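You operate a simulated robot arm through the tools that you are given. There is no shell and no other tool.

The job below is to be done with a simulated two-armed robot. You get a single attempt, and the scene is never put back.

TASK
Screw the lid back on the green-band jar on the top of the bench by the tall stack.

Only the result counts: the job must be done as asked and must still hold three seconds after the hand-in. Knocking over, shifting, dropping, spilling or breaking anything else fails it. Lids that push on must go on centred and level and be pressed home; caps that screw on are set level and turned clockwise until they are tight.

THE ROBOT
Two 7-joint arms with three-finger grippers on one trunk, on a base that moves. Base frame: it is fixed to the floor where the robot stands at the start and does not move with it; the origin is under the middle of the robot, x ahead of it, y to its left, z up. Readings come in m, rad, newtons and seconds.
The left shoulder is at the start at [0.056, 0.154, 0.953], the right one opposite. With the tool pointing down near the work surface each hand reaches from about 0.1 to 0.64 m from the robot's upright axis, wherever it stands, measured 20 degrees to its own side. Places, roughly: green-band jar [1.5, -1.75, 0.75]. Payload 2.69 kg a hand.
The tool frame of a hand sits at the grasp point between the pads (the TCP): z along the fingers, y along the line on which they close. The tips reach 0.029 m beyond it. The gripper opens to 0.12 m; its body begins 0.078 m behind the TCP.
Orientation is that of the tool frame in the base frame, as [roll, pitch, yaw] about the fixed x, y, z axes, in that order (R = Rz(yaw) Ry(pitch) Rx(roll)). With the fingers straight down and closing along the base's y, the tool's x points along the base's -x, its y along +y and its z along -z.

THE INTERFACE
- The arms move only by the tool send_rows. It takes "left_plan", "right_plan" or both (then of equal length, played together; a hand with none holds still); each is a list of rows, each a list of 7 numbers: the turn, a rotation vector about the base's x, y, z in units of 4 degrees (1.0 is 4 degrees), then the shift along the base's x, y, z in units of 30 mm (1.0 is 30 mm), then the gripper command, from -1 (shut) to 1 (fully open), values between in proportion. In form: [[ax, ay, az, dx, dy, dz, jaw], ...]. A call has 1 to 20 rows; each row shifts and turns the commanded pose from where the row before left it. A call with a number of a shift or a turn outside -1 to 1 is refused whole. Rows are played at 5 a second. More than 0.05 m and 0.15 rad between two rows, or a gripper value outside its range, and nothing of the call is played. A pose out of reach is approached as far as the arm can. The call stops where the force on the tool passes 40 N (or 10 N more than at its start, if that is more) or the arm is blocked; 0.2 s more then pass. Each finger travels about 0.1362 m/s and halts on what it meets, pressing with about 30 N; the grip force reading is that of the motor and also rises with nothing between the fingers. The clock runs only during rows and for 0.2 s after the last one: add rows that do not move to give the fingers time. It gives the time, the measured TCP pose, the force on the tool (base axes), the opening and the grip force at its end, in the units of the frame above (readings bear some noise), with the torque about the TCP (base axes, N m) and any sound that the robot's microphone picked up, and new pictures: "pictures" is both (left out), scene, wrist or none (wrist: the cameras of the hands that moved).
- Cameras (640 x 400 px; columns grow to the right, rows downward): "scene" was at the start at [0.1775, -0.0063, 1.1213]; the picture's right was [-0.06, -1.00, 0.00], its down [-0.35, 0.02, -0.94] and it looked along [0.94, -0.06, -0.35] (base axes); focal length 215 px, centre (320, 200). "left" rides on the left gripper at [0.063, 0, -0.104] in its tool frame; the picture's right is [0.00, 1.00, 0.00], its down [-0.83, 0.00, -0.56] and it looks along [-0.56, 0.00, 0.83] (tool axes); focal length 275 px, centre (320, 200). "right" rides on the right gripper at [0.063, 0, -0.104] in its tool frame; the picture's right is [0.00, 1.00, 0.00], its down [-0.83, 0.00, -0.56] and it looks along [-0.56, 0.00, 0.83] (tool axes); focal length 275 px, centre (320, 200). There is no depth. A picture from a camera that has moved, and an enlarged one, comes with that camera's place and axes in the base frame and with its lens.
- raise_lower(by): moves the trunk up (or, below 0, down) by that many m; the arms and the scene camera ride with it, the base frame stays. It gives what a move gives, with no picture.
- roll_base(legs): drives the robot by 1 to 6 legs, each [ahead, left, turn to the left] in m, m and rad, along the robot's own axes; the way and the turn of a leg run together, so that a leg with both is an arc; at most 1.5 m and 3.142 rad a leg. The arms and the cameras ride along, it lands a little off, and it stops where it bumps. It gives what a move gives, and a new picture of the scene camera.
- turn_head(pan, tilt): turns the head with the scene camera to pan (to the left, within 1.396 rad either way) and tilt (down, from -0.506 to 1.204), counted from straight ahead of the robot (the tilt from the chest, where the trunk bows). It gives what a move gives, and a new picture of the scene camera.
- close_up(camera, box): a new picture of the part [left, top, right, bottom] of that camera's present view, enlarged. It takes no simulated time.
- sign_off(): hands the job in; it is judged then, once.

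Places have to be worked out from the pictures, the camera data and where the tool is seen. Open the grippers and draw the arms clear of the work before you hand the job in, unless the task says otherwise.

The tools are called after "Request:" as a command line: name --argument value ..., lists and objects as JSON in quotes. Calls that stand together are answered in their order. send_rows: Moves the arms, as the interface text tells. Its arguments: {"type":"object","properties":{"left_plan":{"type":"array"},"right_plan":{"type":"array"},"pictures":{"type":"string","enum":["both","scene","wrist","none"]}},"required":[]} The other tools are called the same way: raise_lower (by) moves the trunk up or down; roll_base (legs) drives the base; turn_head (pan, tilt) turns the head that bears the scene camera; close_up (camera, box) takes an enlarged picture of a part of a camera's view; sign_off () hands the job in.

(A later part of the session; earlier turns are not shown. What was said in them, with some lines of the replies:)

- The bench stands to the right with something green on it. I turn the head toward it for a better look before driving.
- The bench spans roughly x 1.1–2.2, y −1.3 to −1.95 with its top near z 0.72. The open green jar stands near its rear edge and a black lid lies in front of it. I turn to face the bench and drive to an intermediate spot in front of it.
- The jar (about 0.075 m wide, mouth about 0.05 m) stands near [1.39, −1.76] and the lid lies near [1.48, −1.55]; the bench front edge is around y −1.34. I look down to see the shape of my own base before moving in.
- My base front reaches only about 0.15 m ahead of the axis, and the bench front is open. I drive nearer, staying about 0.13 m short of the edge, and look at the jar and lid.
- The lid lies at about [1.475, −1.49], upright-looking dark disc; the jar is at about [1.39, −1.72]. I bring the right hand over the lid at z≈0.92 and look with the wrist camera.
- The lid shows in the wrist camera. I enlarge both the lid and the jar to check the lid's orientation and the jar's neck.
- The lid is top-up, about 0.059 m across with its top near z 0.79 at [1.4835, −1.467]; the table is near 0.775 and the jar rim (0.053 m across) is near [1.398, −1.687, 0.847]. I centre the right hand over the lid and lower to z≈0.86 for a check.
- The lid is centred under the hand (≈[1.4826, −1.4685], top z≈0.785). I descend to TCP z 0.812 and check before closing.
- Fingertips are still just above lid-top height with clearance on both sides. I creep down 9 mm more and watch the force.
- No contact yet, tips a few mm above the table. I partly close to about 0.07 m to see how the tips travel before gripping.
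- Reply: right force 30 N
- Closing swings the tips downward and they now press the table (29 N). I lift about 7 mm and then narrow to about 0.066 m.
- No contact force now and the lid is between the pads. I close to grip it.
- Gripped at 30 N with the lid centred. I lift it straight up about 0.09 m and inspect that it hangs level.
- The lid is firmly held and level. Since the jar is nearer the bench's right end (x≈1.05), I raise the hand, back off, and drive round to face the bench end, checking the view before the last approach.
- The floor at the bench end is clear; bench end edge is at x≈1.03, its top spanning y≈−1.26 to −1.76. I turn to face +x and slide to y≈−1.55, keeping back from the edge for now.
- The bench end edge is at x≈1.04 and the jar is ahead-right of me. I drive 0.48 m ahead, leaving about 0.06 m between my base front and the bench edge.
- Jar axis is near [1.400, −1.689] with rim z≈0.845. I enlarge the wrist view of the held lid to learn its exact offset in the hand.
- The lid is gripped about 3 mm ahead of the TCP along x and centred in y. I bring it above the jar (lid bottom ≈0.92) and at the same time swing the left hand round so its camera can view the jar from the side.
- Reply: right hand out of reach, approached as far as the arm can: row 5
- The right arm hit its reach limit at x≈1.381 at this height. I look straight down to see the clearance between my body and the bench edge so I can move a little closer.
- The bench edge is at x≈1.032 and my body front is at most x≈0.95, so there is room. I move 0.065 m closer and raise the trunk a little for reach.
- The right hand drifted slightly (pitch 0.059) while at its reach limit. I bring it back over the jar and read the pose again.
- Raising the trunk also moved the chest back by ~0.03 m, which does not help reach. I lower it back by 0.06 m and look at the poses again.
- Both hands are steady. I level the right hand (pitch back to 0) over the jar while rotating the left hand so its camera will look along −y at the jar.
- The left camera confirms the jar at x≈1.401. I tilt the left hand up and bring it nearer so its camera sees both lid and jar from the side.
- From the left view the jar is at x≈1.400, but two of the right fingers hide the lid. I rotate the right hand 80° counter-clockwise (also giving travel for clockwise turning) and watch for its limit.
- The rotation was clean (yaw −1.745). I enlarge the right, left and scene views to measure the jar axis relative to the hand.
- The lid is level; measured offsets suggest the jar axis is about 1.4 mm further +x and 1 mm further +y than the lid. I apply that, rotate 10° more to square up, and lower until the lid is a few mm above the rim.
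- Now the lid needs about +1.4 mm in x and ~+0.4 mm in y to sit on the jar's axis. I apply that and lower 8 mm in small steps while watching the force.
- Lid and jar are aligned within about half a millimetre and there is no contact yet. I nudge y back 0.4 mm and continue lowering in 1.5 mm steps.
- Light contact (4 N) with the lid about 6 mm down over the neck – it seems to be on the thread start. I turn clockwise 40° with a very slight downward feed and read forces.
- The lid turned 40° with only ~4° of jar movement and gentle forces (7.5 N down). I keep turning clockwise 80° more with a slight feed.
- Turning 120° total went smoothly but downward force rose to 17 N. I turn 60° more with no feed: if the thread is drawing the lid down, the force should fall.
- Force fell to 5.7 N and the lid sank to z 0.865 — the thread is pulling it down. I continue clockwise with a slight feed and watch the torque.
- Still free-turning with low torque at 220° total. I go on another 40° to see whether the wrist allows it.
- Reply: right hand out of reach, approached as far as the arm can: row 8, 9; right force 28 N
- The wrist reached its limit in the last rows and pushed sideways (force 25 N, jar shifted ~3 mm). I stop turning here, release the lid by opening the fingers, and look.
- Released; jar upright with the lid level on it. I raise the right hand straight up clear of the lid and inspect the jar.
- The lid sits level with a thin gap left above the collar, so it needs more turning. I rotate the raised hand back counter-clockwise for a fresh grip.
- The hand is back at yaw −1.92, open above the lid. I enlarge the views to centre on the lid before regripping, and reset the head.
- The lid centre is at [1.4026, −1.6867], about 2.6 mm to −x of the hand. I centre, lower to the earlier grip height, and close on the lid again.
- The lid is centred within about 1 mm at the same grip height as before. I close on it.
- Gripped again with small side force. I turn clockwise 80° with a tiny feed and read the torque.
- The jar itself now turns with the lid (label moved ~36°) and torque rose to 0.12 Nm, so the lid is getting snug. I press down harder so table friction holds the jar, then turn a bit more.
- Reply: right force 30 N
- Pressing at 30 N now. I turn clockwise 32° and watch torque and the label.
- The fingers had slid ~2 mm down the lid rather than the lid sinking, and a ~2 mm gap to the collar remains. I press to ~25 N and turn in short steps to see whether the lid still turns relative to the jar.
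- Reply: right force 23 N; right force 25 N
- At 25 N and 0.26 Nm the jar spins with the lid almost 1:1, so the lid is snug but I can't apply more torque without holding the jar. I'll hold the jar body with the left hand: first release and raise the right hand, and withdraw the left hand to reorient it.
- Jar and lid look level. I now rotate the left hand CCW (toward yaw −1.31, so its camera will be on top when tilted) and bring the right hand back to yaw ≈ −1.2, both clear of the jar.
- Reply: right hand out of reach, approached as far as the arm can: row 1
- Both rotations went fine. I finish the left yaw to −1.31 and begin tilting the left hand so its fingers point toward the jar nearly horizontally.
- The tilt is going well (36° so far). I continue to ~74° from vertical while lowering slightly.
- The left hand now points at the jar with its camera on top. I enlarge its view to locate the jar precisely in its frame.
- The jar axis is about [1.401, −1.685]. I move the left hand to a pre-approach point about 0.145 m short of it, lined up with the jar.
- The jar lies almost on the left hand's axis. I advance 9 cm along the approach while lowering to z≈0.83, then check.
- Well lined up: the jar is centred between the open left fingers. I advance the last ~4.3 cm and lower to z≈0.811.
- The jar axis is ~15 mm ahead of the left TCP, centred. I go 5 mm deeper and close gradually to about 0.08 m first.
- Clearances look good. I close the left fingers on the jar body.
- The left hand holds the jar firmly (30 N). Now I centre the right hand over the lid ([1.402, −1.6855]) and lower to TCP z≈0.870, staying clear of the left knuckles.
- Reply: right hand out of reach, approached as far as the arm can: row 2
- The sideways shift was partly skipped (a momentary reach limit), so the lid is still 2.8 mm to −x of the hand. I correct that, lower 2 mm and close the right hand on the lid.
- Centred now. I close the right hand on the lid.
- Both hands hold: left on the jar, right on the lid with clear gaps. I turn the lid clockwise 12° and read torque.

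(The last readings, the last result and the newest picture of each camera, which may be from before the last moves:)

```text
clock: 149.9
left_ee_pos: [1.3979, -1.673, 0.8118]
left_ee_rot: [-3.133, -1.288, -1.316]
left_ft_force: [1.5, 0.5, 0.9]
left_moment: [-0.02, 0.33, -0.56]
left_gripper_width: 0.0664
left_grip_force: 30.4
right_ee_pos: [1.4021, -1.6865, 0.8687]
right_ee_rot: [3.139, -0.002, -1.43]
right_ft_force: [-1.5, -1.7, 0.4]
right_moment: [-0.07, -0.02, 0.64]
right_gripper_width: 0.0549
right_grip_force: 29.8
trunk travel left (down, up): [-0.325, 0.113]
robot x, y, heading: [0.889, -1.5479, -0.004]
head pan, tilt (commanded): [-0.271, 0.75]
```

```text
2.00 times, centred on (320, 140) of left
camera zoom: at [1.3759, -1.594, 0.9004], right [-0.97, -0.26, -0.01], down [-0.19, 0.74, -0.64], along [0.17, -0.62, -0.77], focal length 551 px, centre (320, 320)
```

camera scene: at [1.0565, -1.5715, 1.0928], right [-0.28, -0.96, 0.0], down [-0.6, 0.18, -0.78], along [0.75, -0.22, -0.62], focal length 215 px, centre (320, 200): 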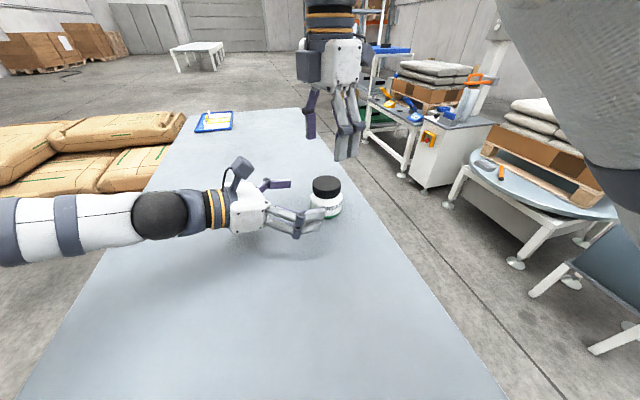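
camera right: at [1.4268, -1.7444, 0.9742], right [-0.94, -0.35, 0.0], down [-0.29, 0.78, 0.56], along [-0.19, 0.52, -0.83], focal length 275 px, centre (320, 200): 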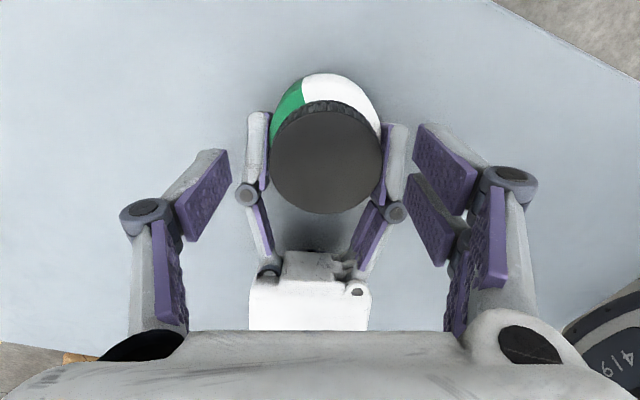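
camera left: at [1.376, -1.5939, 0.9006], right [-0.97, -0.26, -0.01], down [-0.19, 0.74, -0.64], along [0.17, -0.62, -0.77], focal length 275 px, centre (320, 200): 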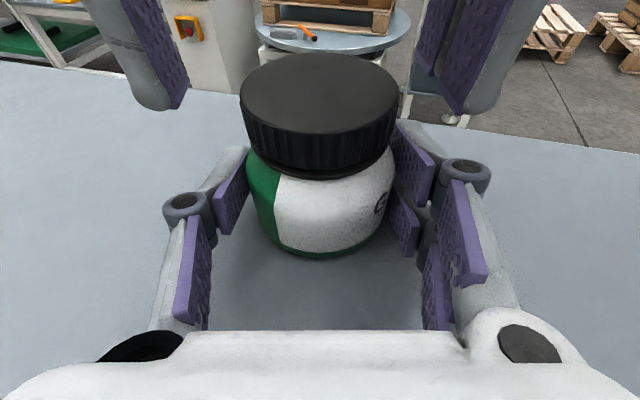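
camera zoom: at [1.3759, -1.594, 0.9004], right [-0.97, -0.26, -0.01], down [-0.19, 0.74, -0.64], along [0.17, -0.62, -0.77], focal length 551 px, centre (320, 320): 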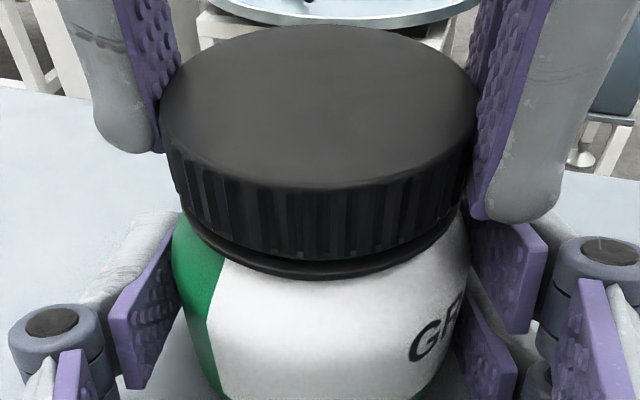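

Torque reached 0.64 Nm and the jar slipped slightly in the left grip rather than the lid turning on it. I take close-ups before and after one more small turn to see whether the lid still moves relative to the jar.

Request:
close_up --camera "left" --box '[240, 110, 330, 190]'

Request:
send_rows --right_plan '[[0, 0, -1, 0, 0, 0, -1], [0, 0, -1, 0, 0, 0, -1], [0, 0, -1, 0, 0, 0, -1]]' --left_plan '[[0, 0, 0, 0, 0, 0, -1], [0, 0, 0, 0, 0, 0, -1], [0, 0, 0, 0, 0, 0, -1]]' --pictures "none"

Request:
close_up --camera "left" --box '[240, 110, 330, 190]'

```text
5.00 times, centred on (285, 150) of left
camera zoom: at [1.3759, -1.594, 0.9004], right [-0.97, -0.26, -0.01], down [-0.19, 0.74, -0.64], along [0.17, -0.62, -0.77], focal length 1376 px, centre (495, 450)
```

zoom: 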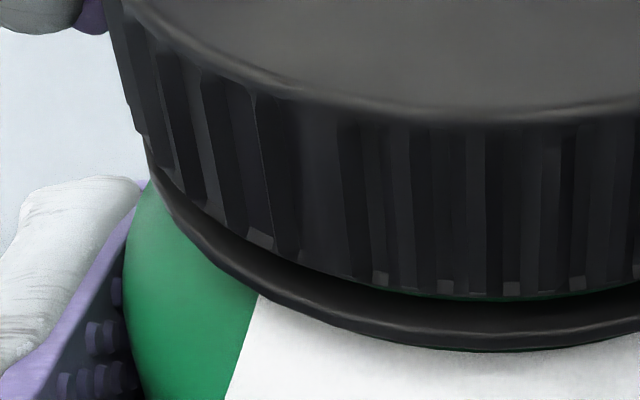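

```text
clock: 150.7
left_ee_pos: [1.3994, -1.6714, 0.8108]
left_ee_rot: [-3.128, -1.288, -1.322]
left_ft_force: [3.5, 2.6, 0.2]
left_moment: [-0.19, 0.0, -0.85]
left_gripper_width: 0.0658
left_grip_force: 30.5
right_ee_pos: [1.402, -1.6863, 0.8678]
right_ee_rot: [3.14, 0.0, -1.641]
right_ft_force: [-3.7, -3.6, 1.6]
right_moment: [-0.09, 0.34, 1.02]
right_gripper_width: 0.0548
right_grip_force: 29.9
trunk travel left (down, up): [-0.325, 0.113]
robot x, y, heading: [0.8881, -1.5445, 0.007]
head pan, tilt (commanded): [-0.271, 0.75]
```

```text
5.00 times, centred on (285, 150) of left
camera zoom: at [1.3762, -1.5939, 0.9006], right [-0.97, -0.26, -0.01], down [-0.19, 0.74, -0.64], along [0.17, -0.62, -0.77], focal length 1376 px, centre (495, 450)
```

zoom: 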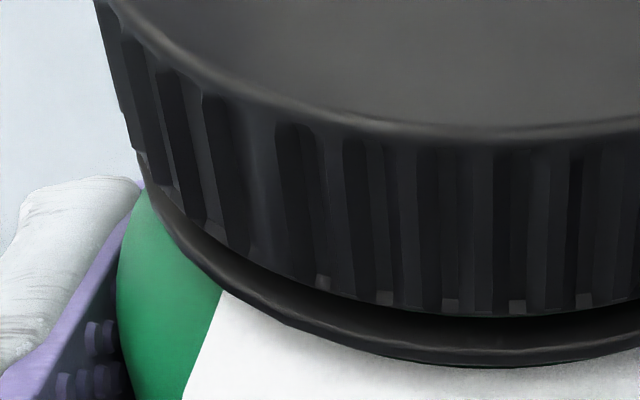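

Torque is now 1.0 Nm and the lid moved only ~2° relative to the jar – it is tight. I release the right hand first and lift it straight up.

Request:
send_rows --right_plan '[[0, 0, 0, 0, 0, 0, -0.1], [0, 0, 0, 0, 0, 0, 0.2], [0, 0, 0, 0, 0, 0, 0.5], [0, 0, 0, 0, 0, 0, 0.5], [0, 0, 0, 0, 0, 0.4, 0.5], [0, 0, 0, 0, 0, 0.7, 0.5], [0, 0, 0, 0, 0, 0.8, 0.5], [0, 0, 0, 0, 0, 0.8, 0.5], [0, 0, 0, 0, 0, 0, 0.5]]' --left_plan '[[0, 0, 0, 0, 0, 0, -1], [0, 0, 0, 0, 0, 0, -1], [0, 0, 0, 0, 0, 0, -1], [0, 0, 0, 0, 0, 0, -1], [0, 0, 0, 0, 0, 0, -1], [0, 0, 0, 0, 0, 0, -1], [0, 0, 0, 0, 0, 0, -1], [0, 0, 0, 0, 0, 0, -1], [0, 0, 0, 0, 0, 0, -1]]' --pictures "wrist"

Request:
close_up --camera "scene" --box '[260, 120, 390, 240]'

```text
clock: 152.7
left_ee_pos: [1.3973, -1.6729, 0.8111]
left_ee_rot: [-3.133, -1.29, -1.316]
left_ft_force: [0.4, -0.5, 2.6]
left_moment: [-0.01, 0.13, 0.0]
left_gripper_width: 0.0654
left_grip_force: 29.9
right_ee_pos: [1.4035, -1.6866, 0.9503]
right_ee_rot: [3.138, 0.001, -1.638]
right_ft_force: [0.1, -0.4, 0.6]
right_moment: [-0.01, 0.01, -0.03]
right_gripper_width: 0.09
right_grip_force: 0.1
trunk travel left (down, up): [-0.325, 0.113]
robot x, y, heading: [0.889, -1.5442, -0.001]
head pan, tilt (commanded): [-0.271, 0.75]
camera right: at [1.4, -1.7497, 1.0533], right [-1.0, 0.06, 0.01], down [0.06, 0.83, 0.56], along [0.03, 0.56, -0.83], focal length 275 px, centre (320, 200)
camera left: at [1.3759, -1.594, 0.9006], right [-0.97, -0.26, -0.01], down [-0.19, 0.74, -0.64], along [0.17, -0.62, -0.77], focal length 275 px, centre (320, 200)
```

right: 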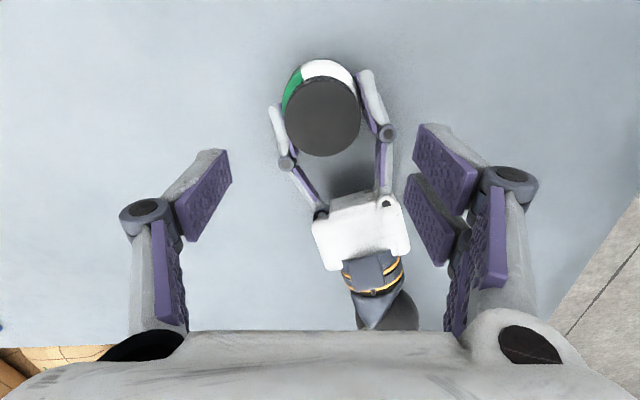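
left: 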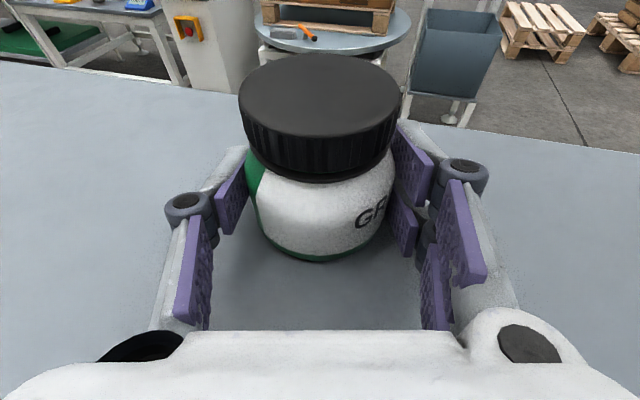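

```text
3.33 times, centred on (325, 180) of scene
camera zoom: at [1.0562, -1.5726, 1.0929], right [-0.29, -0.96, 0.0], down [-0.59, 0.18, -0.78], along [0.75, -0.23, -0.62], focal length 716 px, centre (303, 267)
```

zoom: 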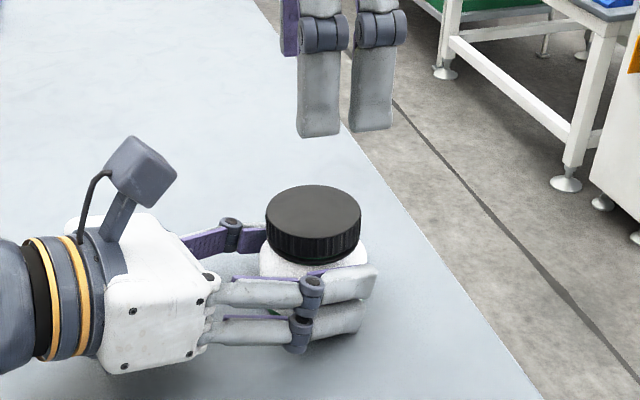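

The lid is on level. Now I open the left hand gradually to let the jar stand free.

Request:
send_rows --left_plan '[[0, 0, 0, 0, 0, 0, 0.1], [0, 0, 0, 0, 0, 0, 0.15], [0, 0, 0, 0, 0, 0, 0.3], [0, 0, 0, 0, 0, 0, 0.6], [0, 0, 0, 0, 0, 0, 1], [0, 0, 0, 0, 0, 0, 1]]' --pictures "wrist"

Request:
close_up --camera "scene" --box '[260, 120, 390, 240]'

```text
clock: 154.1
left_ee_pos: [1.3982, -1.6719, 0.8116]
left_ee_rot: [-3.132, -1.29, -1.316]
left_ft_force: [0.4, -0.2, 0.8]
left_moment: [0.0, 0.0, -0.04]
left_gripper_width: 0.1203
left_grip_force: 0.2
right_ee_pos: [1.4041, -1.687, 0.9498]
right_ee_rot: [3.138, -0.001, -1.639]
right_ft_force: [0.0, -0.5, -0.4]
right_moment: [0.01, 0.01, -0.01]
right_gripper_width: 0.0899
right_grip_force: 0.1
trunk travel left (down, up): [-0.325, 0.113]
robot x, y, heading: [0.8893, -1.5472, 0.005]
head pan, tilt (commanded): [-0.271, 0.75]
camera left: at [1.376, -1.5939, 0.9005], right [-0.97, -0.26, -0.01], down [-0.19, 0.74, -0.64], along [0.17, -0.62, -0.77], focal length 275 px, centre (320, 200)
```

left: 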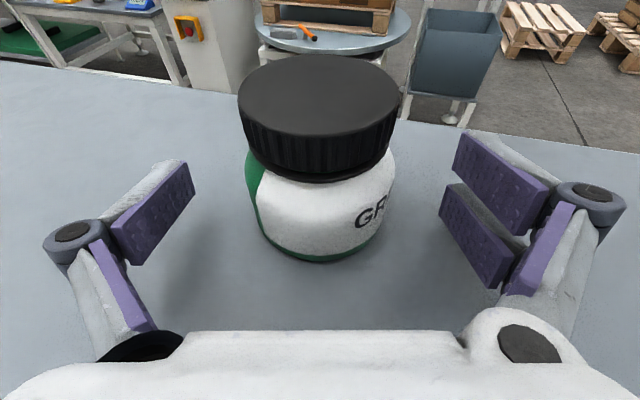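

```text
3.33 times, centred on (325, 180) of scene
camera zoom: at [1.0565, -1.5724, 1.0932], right [-0.29, -0.96, 0.0], down [-0.59, 0.18, -0.79], along [0.75, -0.23, -0.62], focal length 716 px, centre (303, 267)
```

zoom: 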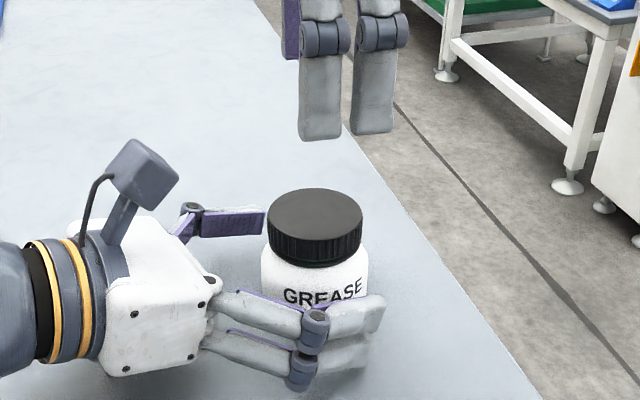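

The jar stands upright with the lid level. I withdraw the left hand straight back along its approach.

Request:
send_rows --left_plan '[[0, 0, 0, -0.12, 0.46, 0.14, 1], [0, 0, 0, -0.249, 0.928, 0.277, 1], [0, 0, 0, -0.249, 0.928, 0.277, 1], [0, 0, 0, -0.249, 0.928, 0.277, 1], [0, 0, 0, -0.249, 0.928, 0.277, 1], [0, 0, 0, -0.249, 0.928, 0.277, 1], [0, 0, 0, -0.249, 0.928, 0.277, 1], [0, 0, 0, 0, 0, 0, 1]]' --pictures "both"

Request:
close_up --camera "left" --box '[270, 50, 390, 150]'

Request:
close_up --camera "scene" --box '[290, 150, 370, 220]'

```text
clock: 155.9
left_ee_pos: [1.3484, -1.4924, 0.8663]
left_ee_rot: [-3.134, -1.29, -1.317]
left_ft_force: [0.0, 0.3, 0.1]
left_moment: [0.02, -0.02, -0.01]
left_gripper_width: 0.1202
left_grip_force: 0.1
right_ee_pos: [1.4032, -1.6862, 0.9503]
right_ee_rot: [3.135, 0.0, -1.637]
right_ft_force: [0.5, 0.5, 0.0]
right_moment: [0.0, 0.03, 0.02]
right_gripper_width: 0.09
right_grip_force: 0.0
trunk travel left (down, up): [-0.325, 0.113]
robot x, y, heading: [0.8907, -1.5485, 0.006]
head pan, tilt (commanded): [-0.271, 0.75]
camera scene: at [1.0566, -1.5723, 1.0931], right [-0.29, -0.96, 0.0], down [-0.59, 0.18, -0.79], along [0.75, -0.23, -0.62], focal length 215 px, centre (320, 200)
camera left: at [1.327, -1.4131, 0.9546], right [-0.97, -0.26, -0.01], down [-0.19, 0.74, -0.64], along [0.17, -0.62, -0.77], focal length 275 px, centre (320, 200)
```

scene: 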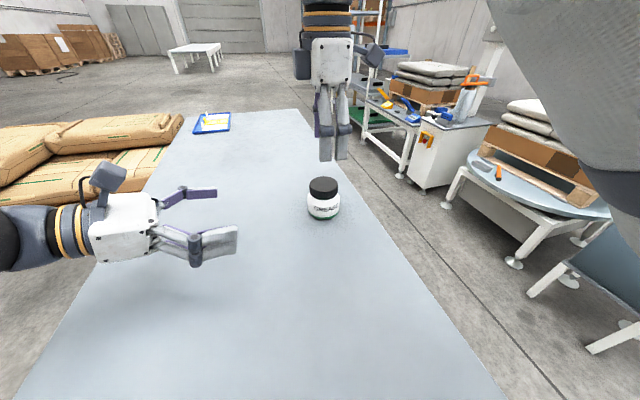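
left: 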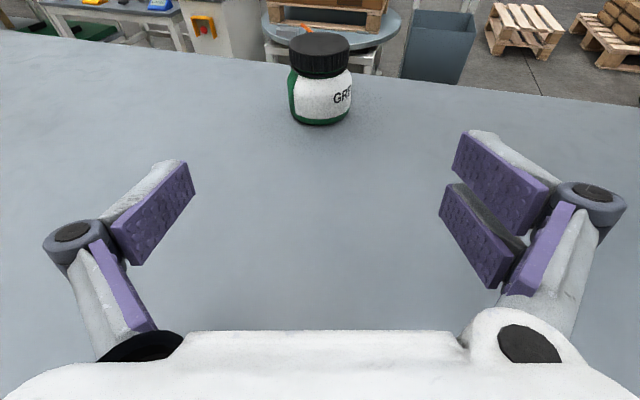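

```text
4.00 times, centred on (330, 100) of left
camera zoom: at [1.327, -1.4131, 0.9546], right [-0.97, -0.26, -0.01], down [-0.19, 0.74, -0.64], along [0.17, -0.62, -0.77], focal length 1101 px, centre (280, 600)
```

zoom: 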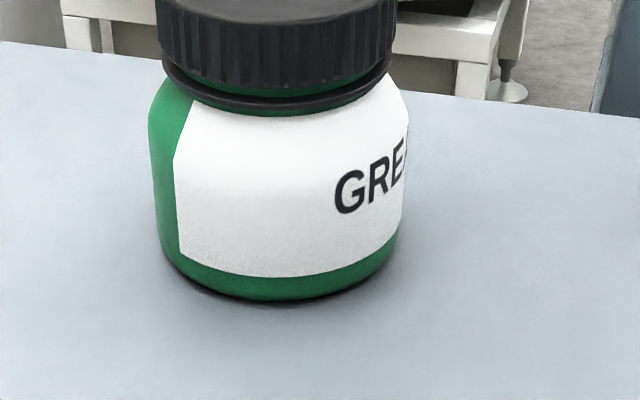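

```text
5.71 times, centred on (330, 185) of scene
camera zoom: at [1.0566, -1.5723, 1.0931], right [-0.29, -0.96, 0.0], down [-0.59, 0.18, -0.79], along [0.75, -0.23, -0.62], focal length 1226 px, centre (263, 286)
```

zoom: 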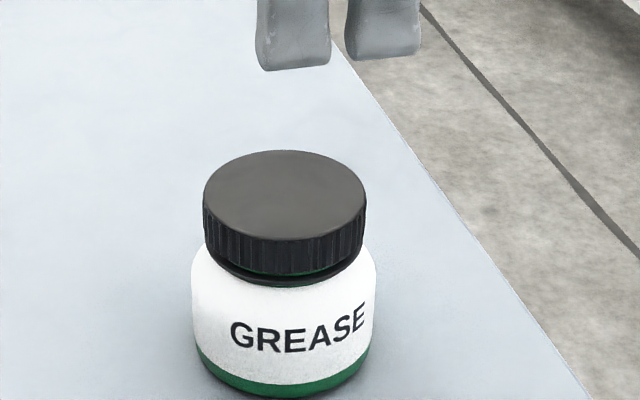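

Request:
close_up --camera "left" --box '[285, 60, 355, 100]'

Request:
close_up --camera "scene" --box '[304, 182, 346, 210]'

```text
9.14 times, centred on (320, 80) of left
camera zoom: at [1.327, -1.4131, 0.9546], right [-0.97, -0.26, -0.01], down [-0.19, 0.74, -0.64], along [0.17, -0.62, -0.77], focal length 2517 px, centre (320, 1297)
```

zoom: 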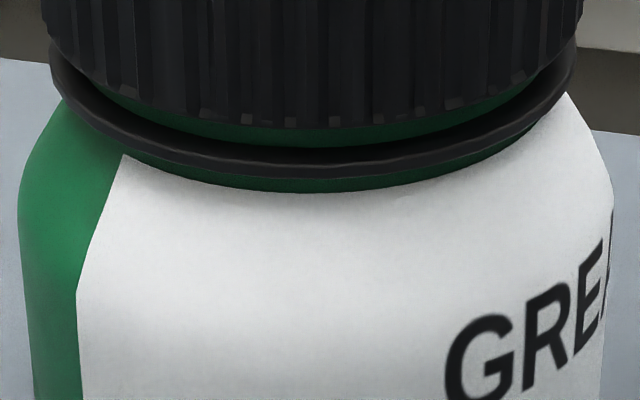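

```text
14.29 times, centred on (325, 196) of scene
camera zoom: at [1.0566, -1.5723, 1.0931], right [-0.29, -0.96, 0.0], down [-0.59, 0.18, -0.79], along [0.75, -0.23, -0.62], focal length 3066 px, centre (249, 257)
```

zoom: 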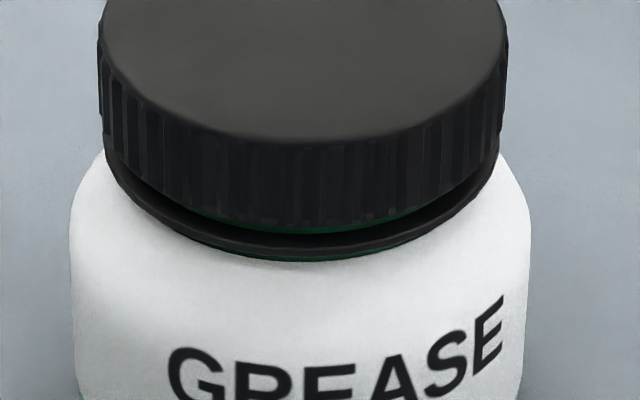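

The lid is seated level with a uniform sliver above the collar all round, consistent with sitting on the rim. I draw both hands clear: right back toward the robot and up, left away to the front side and up.

Request:
send_rows --right_plan '[[0, 0, 0, 0, 0, 0.3, 0.5], [0, 0, 0, -0.6, 0, 0.2, 0.5], [0, 0, 0, -0.9, 0, 0.1, 0.5], [0, 0, 0, -0.9, 0, 0.1, 0.5], [0, 0, 0, -0.9, 0, 0.1, 0.5], [0, 0, 0, -0.9, 0, 0.1, 0.5], [0, 0, 0, 0, 0, 0, 1]]' --left_plan '[[0, 0, 0, 0, 0.8, 0.5, 1], [0, 0, 0, 0, 0.8, 0.5, 1], [0, 0, 0, 0, 0.8, 0.5, 1], [0, 0, 0, 0, 0.8, 0.5, 1], [0, 0, 0, 0, 0.8, 0.5, 1], [0, 0, 0, 0, 0, 0.5, 1], [0, 0, 0, 0, 0, 0, 1]]' --pictures "both"

```text
clock: 157.5
left_ee_pos: [1.3481, -1.3722, 0.9543]
left_ee_rot: [-3.136, -1.29, -1.314]
left_ft_force: [0.3, 0.8, 0.1]
left_moment: [0.03, -0.01, 0.01]
left_gripper_width: 0.1196
left_grip_force: 0.0
right_ee_pos: [1.3967, -1.7003, 0.992]
right_ee_rot: [3.136, 0.001, -1.641]
right_ft_force: [0.4, 0.2, 0.4]
right_moment: [-0.01, 0.02, 0.03]
right_gripper_width: 0.1199
right_grip_force: 0.1
right hand out of reach, approached as far as the arm can: row 2, 3, 4, 5, 6
trunk travel left (down, up): [-0.325, 0.113]
robot x, y, heading: [0.8914, -1.5455, 0.003]
head pan, tilt (commanded): [-0.271, 0.75]
camera scene: at [1.0575, -1.5724, 1.0953], right [-0.29, -0.96, 0.0], down [-0.57, 0.17, -0.8], along [0.77, -0.23, -0.6], focal length 215 px, centre (320, 200)
camera right: at [1.3924, -1.7632, 1.0959], right [-1.0, 0.07, 0.0], down [0.06, 0.83, 0.56], along [0.03, 0.56, -0.83], focal length 275 px, centre (320, 200)
camera left: at [1.3269, -1.2931, 1.0448], right [-0.97, -0.26, -0.01], down [-0.19, 0.74, -0.64], along [0.17, -0.62, -0.77], focal length 275 px, centre (320, 200)
```

scene: 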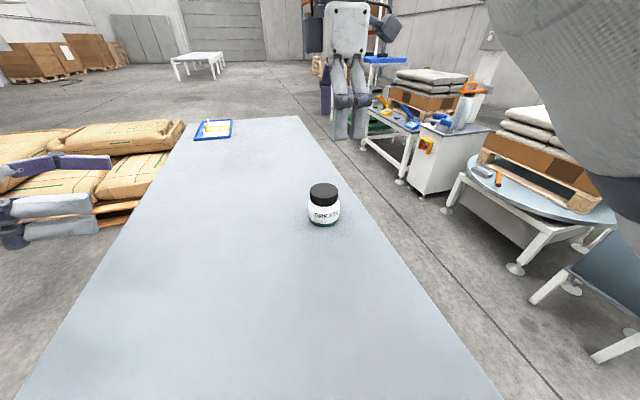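
right: 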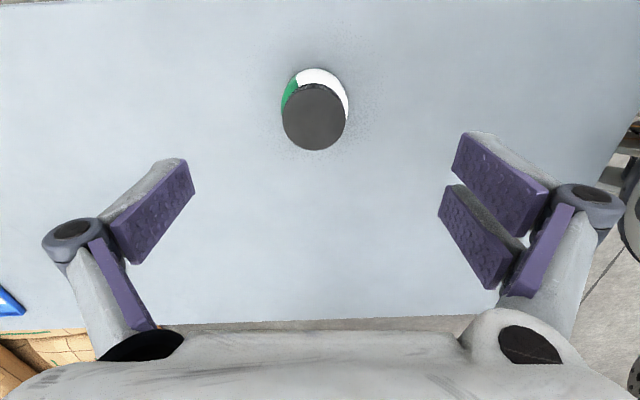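
left: 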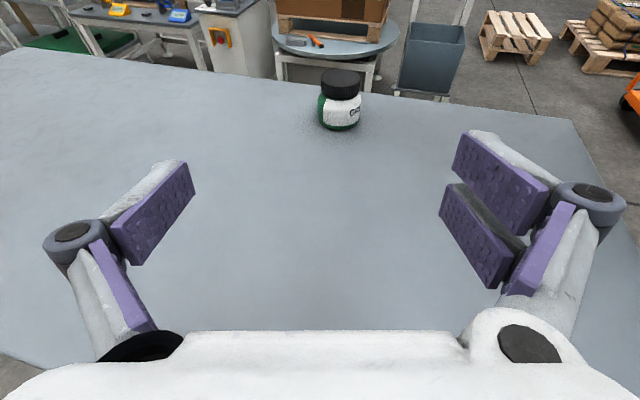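

The right arm's posture blocks a direct retreat, but it is well above the jar (tips ≈0.11 m above the lid). I simply back the base straight away from the bench, which carries both hands clear.

Request:
roll_base --legs '[[-0.45, 0, 0]]'

Request:
turn_head --pan -0.15 --tilt 0.5

Request:
close_up --camera "scene" --box '[240, 110, 400, 220]'

```text
clock: 160.2
left_ee_pos: [0.9003, -1.3722, 0.9548]
left_ee_rot: [-3.134, -1.289, -1.314]
left_ft_force: [-0.2, -0.2, 0.0]
left_moment: [0.02, 0.01, 0.0]
left_gripper_width: 0.12
left_grip_force: 0.1
right_ee_pos: [0.948, -1.6986, 0.9932]
right_ee_rot: [3.137, 0.001, -1.635]
right_ft_force: [0.7, -0.3, -0.1]
right_moment: [0.04, -0.02, -0.02]
right_gripper_width: 0.1199
right_grip_force: 0.0
trunk travel left (down, up): [-0.325, 0.113]
robot x, y, heading: [0.444, -1.5505, 0.004]
head pan, tilt (commanded): [-0.271, 0.75]
camera scene: at [0.6103, -1.5729, 1.096], right [-0.28, -0.96, 0.0], down [-0.57, 0.17, -0.81], along [0.77, -0.23, -0.59], focal length 215 px, centre (320, 200)
```

scene: 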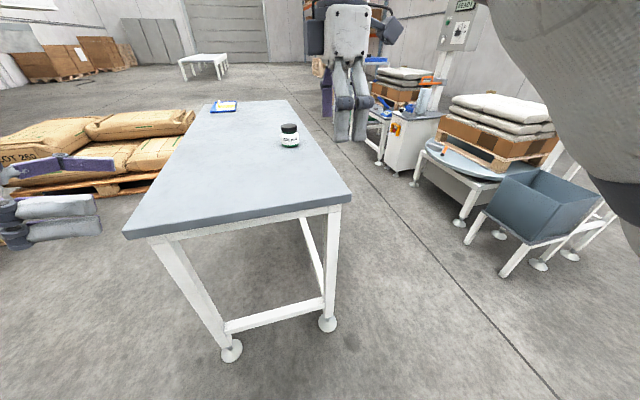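

```text
clock: 161.0
left_ee_pos: [0.9021, -1.3723, 0.956]
left_ee_rot: [-3.131, -1.29, -1.311]
left_ft_force: [-0.2, 1.0, 0.0]
left_moment: [-0.05, 0.02, 0.0]
left_gripper_width: 0.1201
left_grip_force: 0.1
right_ee_pos: [0.9492, -1.6981, 0.9925]
right_ee_rot: [3.141, -0.001, -1.635]
right_ft_force: [0.2, 0.7, -0.1]
right_moment: [0.0, 0.02, -0.01]
right_gripper_width: 0.1199
right_grip_force: 0.0
trunk travel left (down, up): [-0.325, 0.113]
robot x, y, heading: [0.4386, -1.5489, 0.003]
head pan, tilt (commanded): [-0.15, 0.499]
camera scene: at [0.6169, -1.5616, 1.108], right [-0.14, -0.99, 0.0], down [-0.47, 0.07, -0.88], along [0.87, -0.13, -0.48], focal length 215 px, centre (320, 200)
```

scene: 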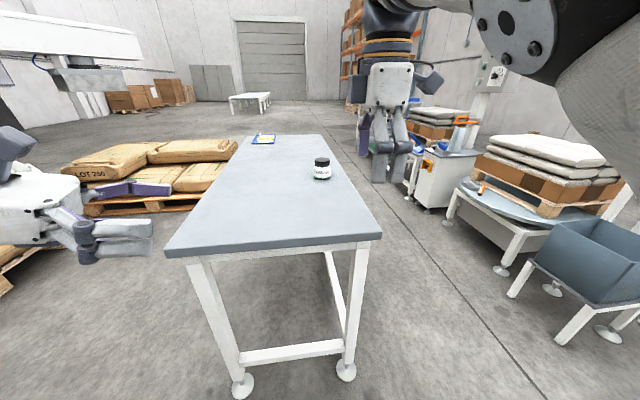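

```text
3.64 times, centred on (320, 165) of scene
camera zoom: at [0.6169, -1.5616, 1.108], right [-0.14, -0.99, 0.0], down [-0.47, 0.07, -0.88], along [0.87, -0.13, -0.48], focal length 780 px, centre (320, 327)
```

zoom: 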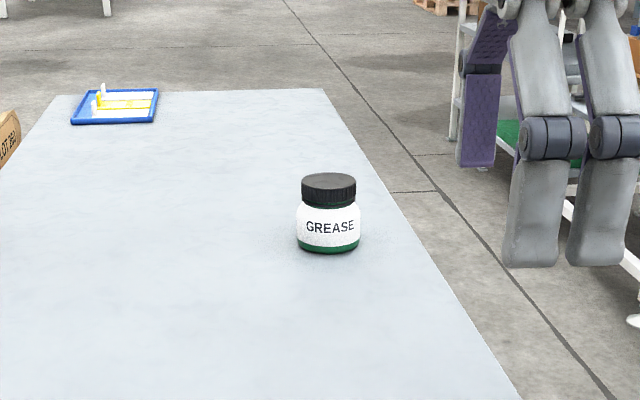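

Request:
close_up --camera "scene" --box '[305, 150, 340, 185]'

```text
11.43 times, centred on (322, 168) of scene
camera zoom: at [0.6169, -1.5616, 1.108], right [-0.14, -0.99, 0.0], down [-0.47, 0.07, -0.88], along [0.87, -0.13, -0.48], focal length 2453 px, centre (291, 571)
```

zoom: 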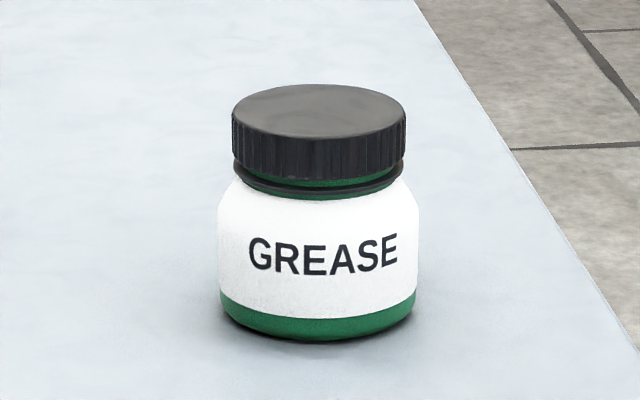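

The jar stands upright on the bench with its lid level and tightened to about 1 Nm. Both hands are open and clear and nothing else was disturbed, so I hand the job in.

Request:
sign_off

```text
The job is handed in.
```

I screwed the lid back onto the green-band jar and handed the job in; I don't have the judging result.

- **Tightness:** With the left hand holding the jar, I turned the lid clockwise until the torque reached about 1 Nm. By then the lid moved only about 2° relative to the jar, and after that the jar began slipping in the left grip.
- **Seating:** The lid looks level. A gap of about 2–3 mm remains between the lid and the dark collar below it. From my measurements I judged the lid to be resting on the rim, but I couldn't confirm that directly.
- **Jar position:** The jar moved a few millimetres and turned on the bench while I tightened it, so its label faces a different way now. It is standing upright.
- **Robot contact:** At one point the right wrist reached its limit and pushed sideways on the jar. That arm seems to have pressed against the robot's own head as well. The robot didn't touch anything else in the scene.

Both grippers are open, and I backed the robot away from the bench before handing in.
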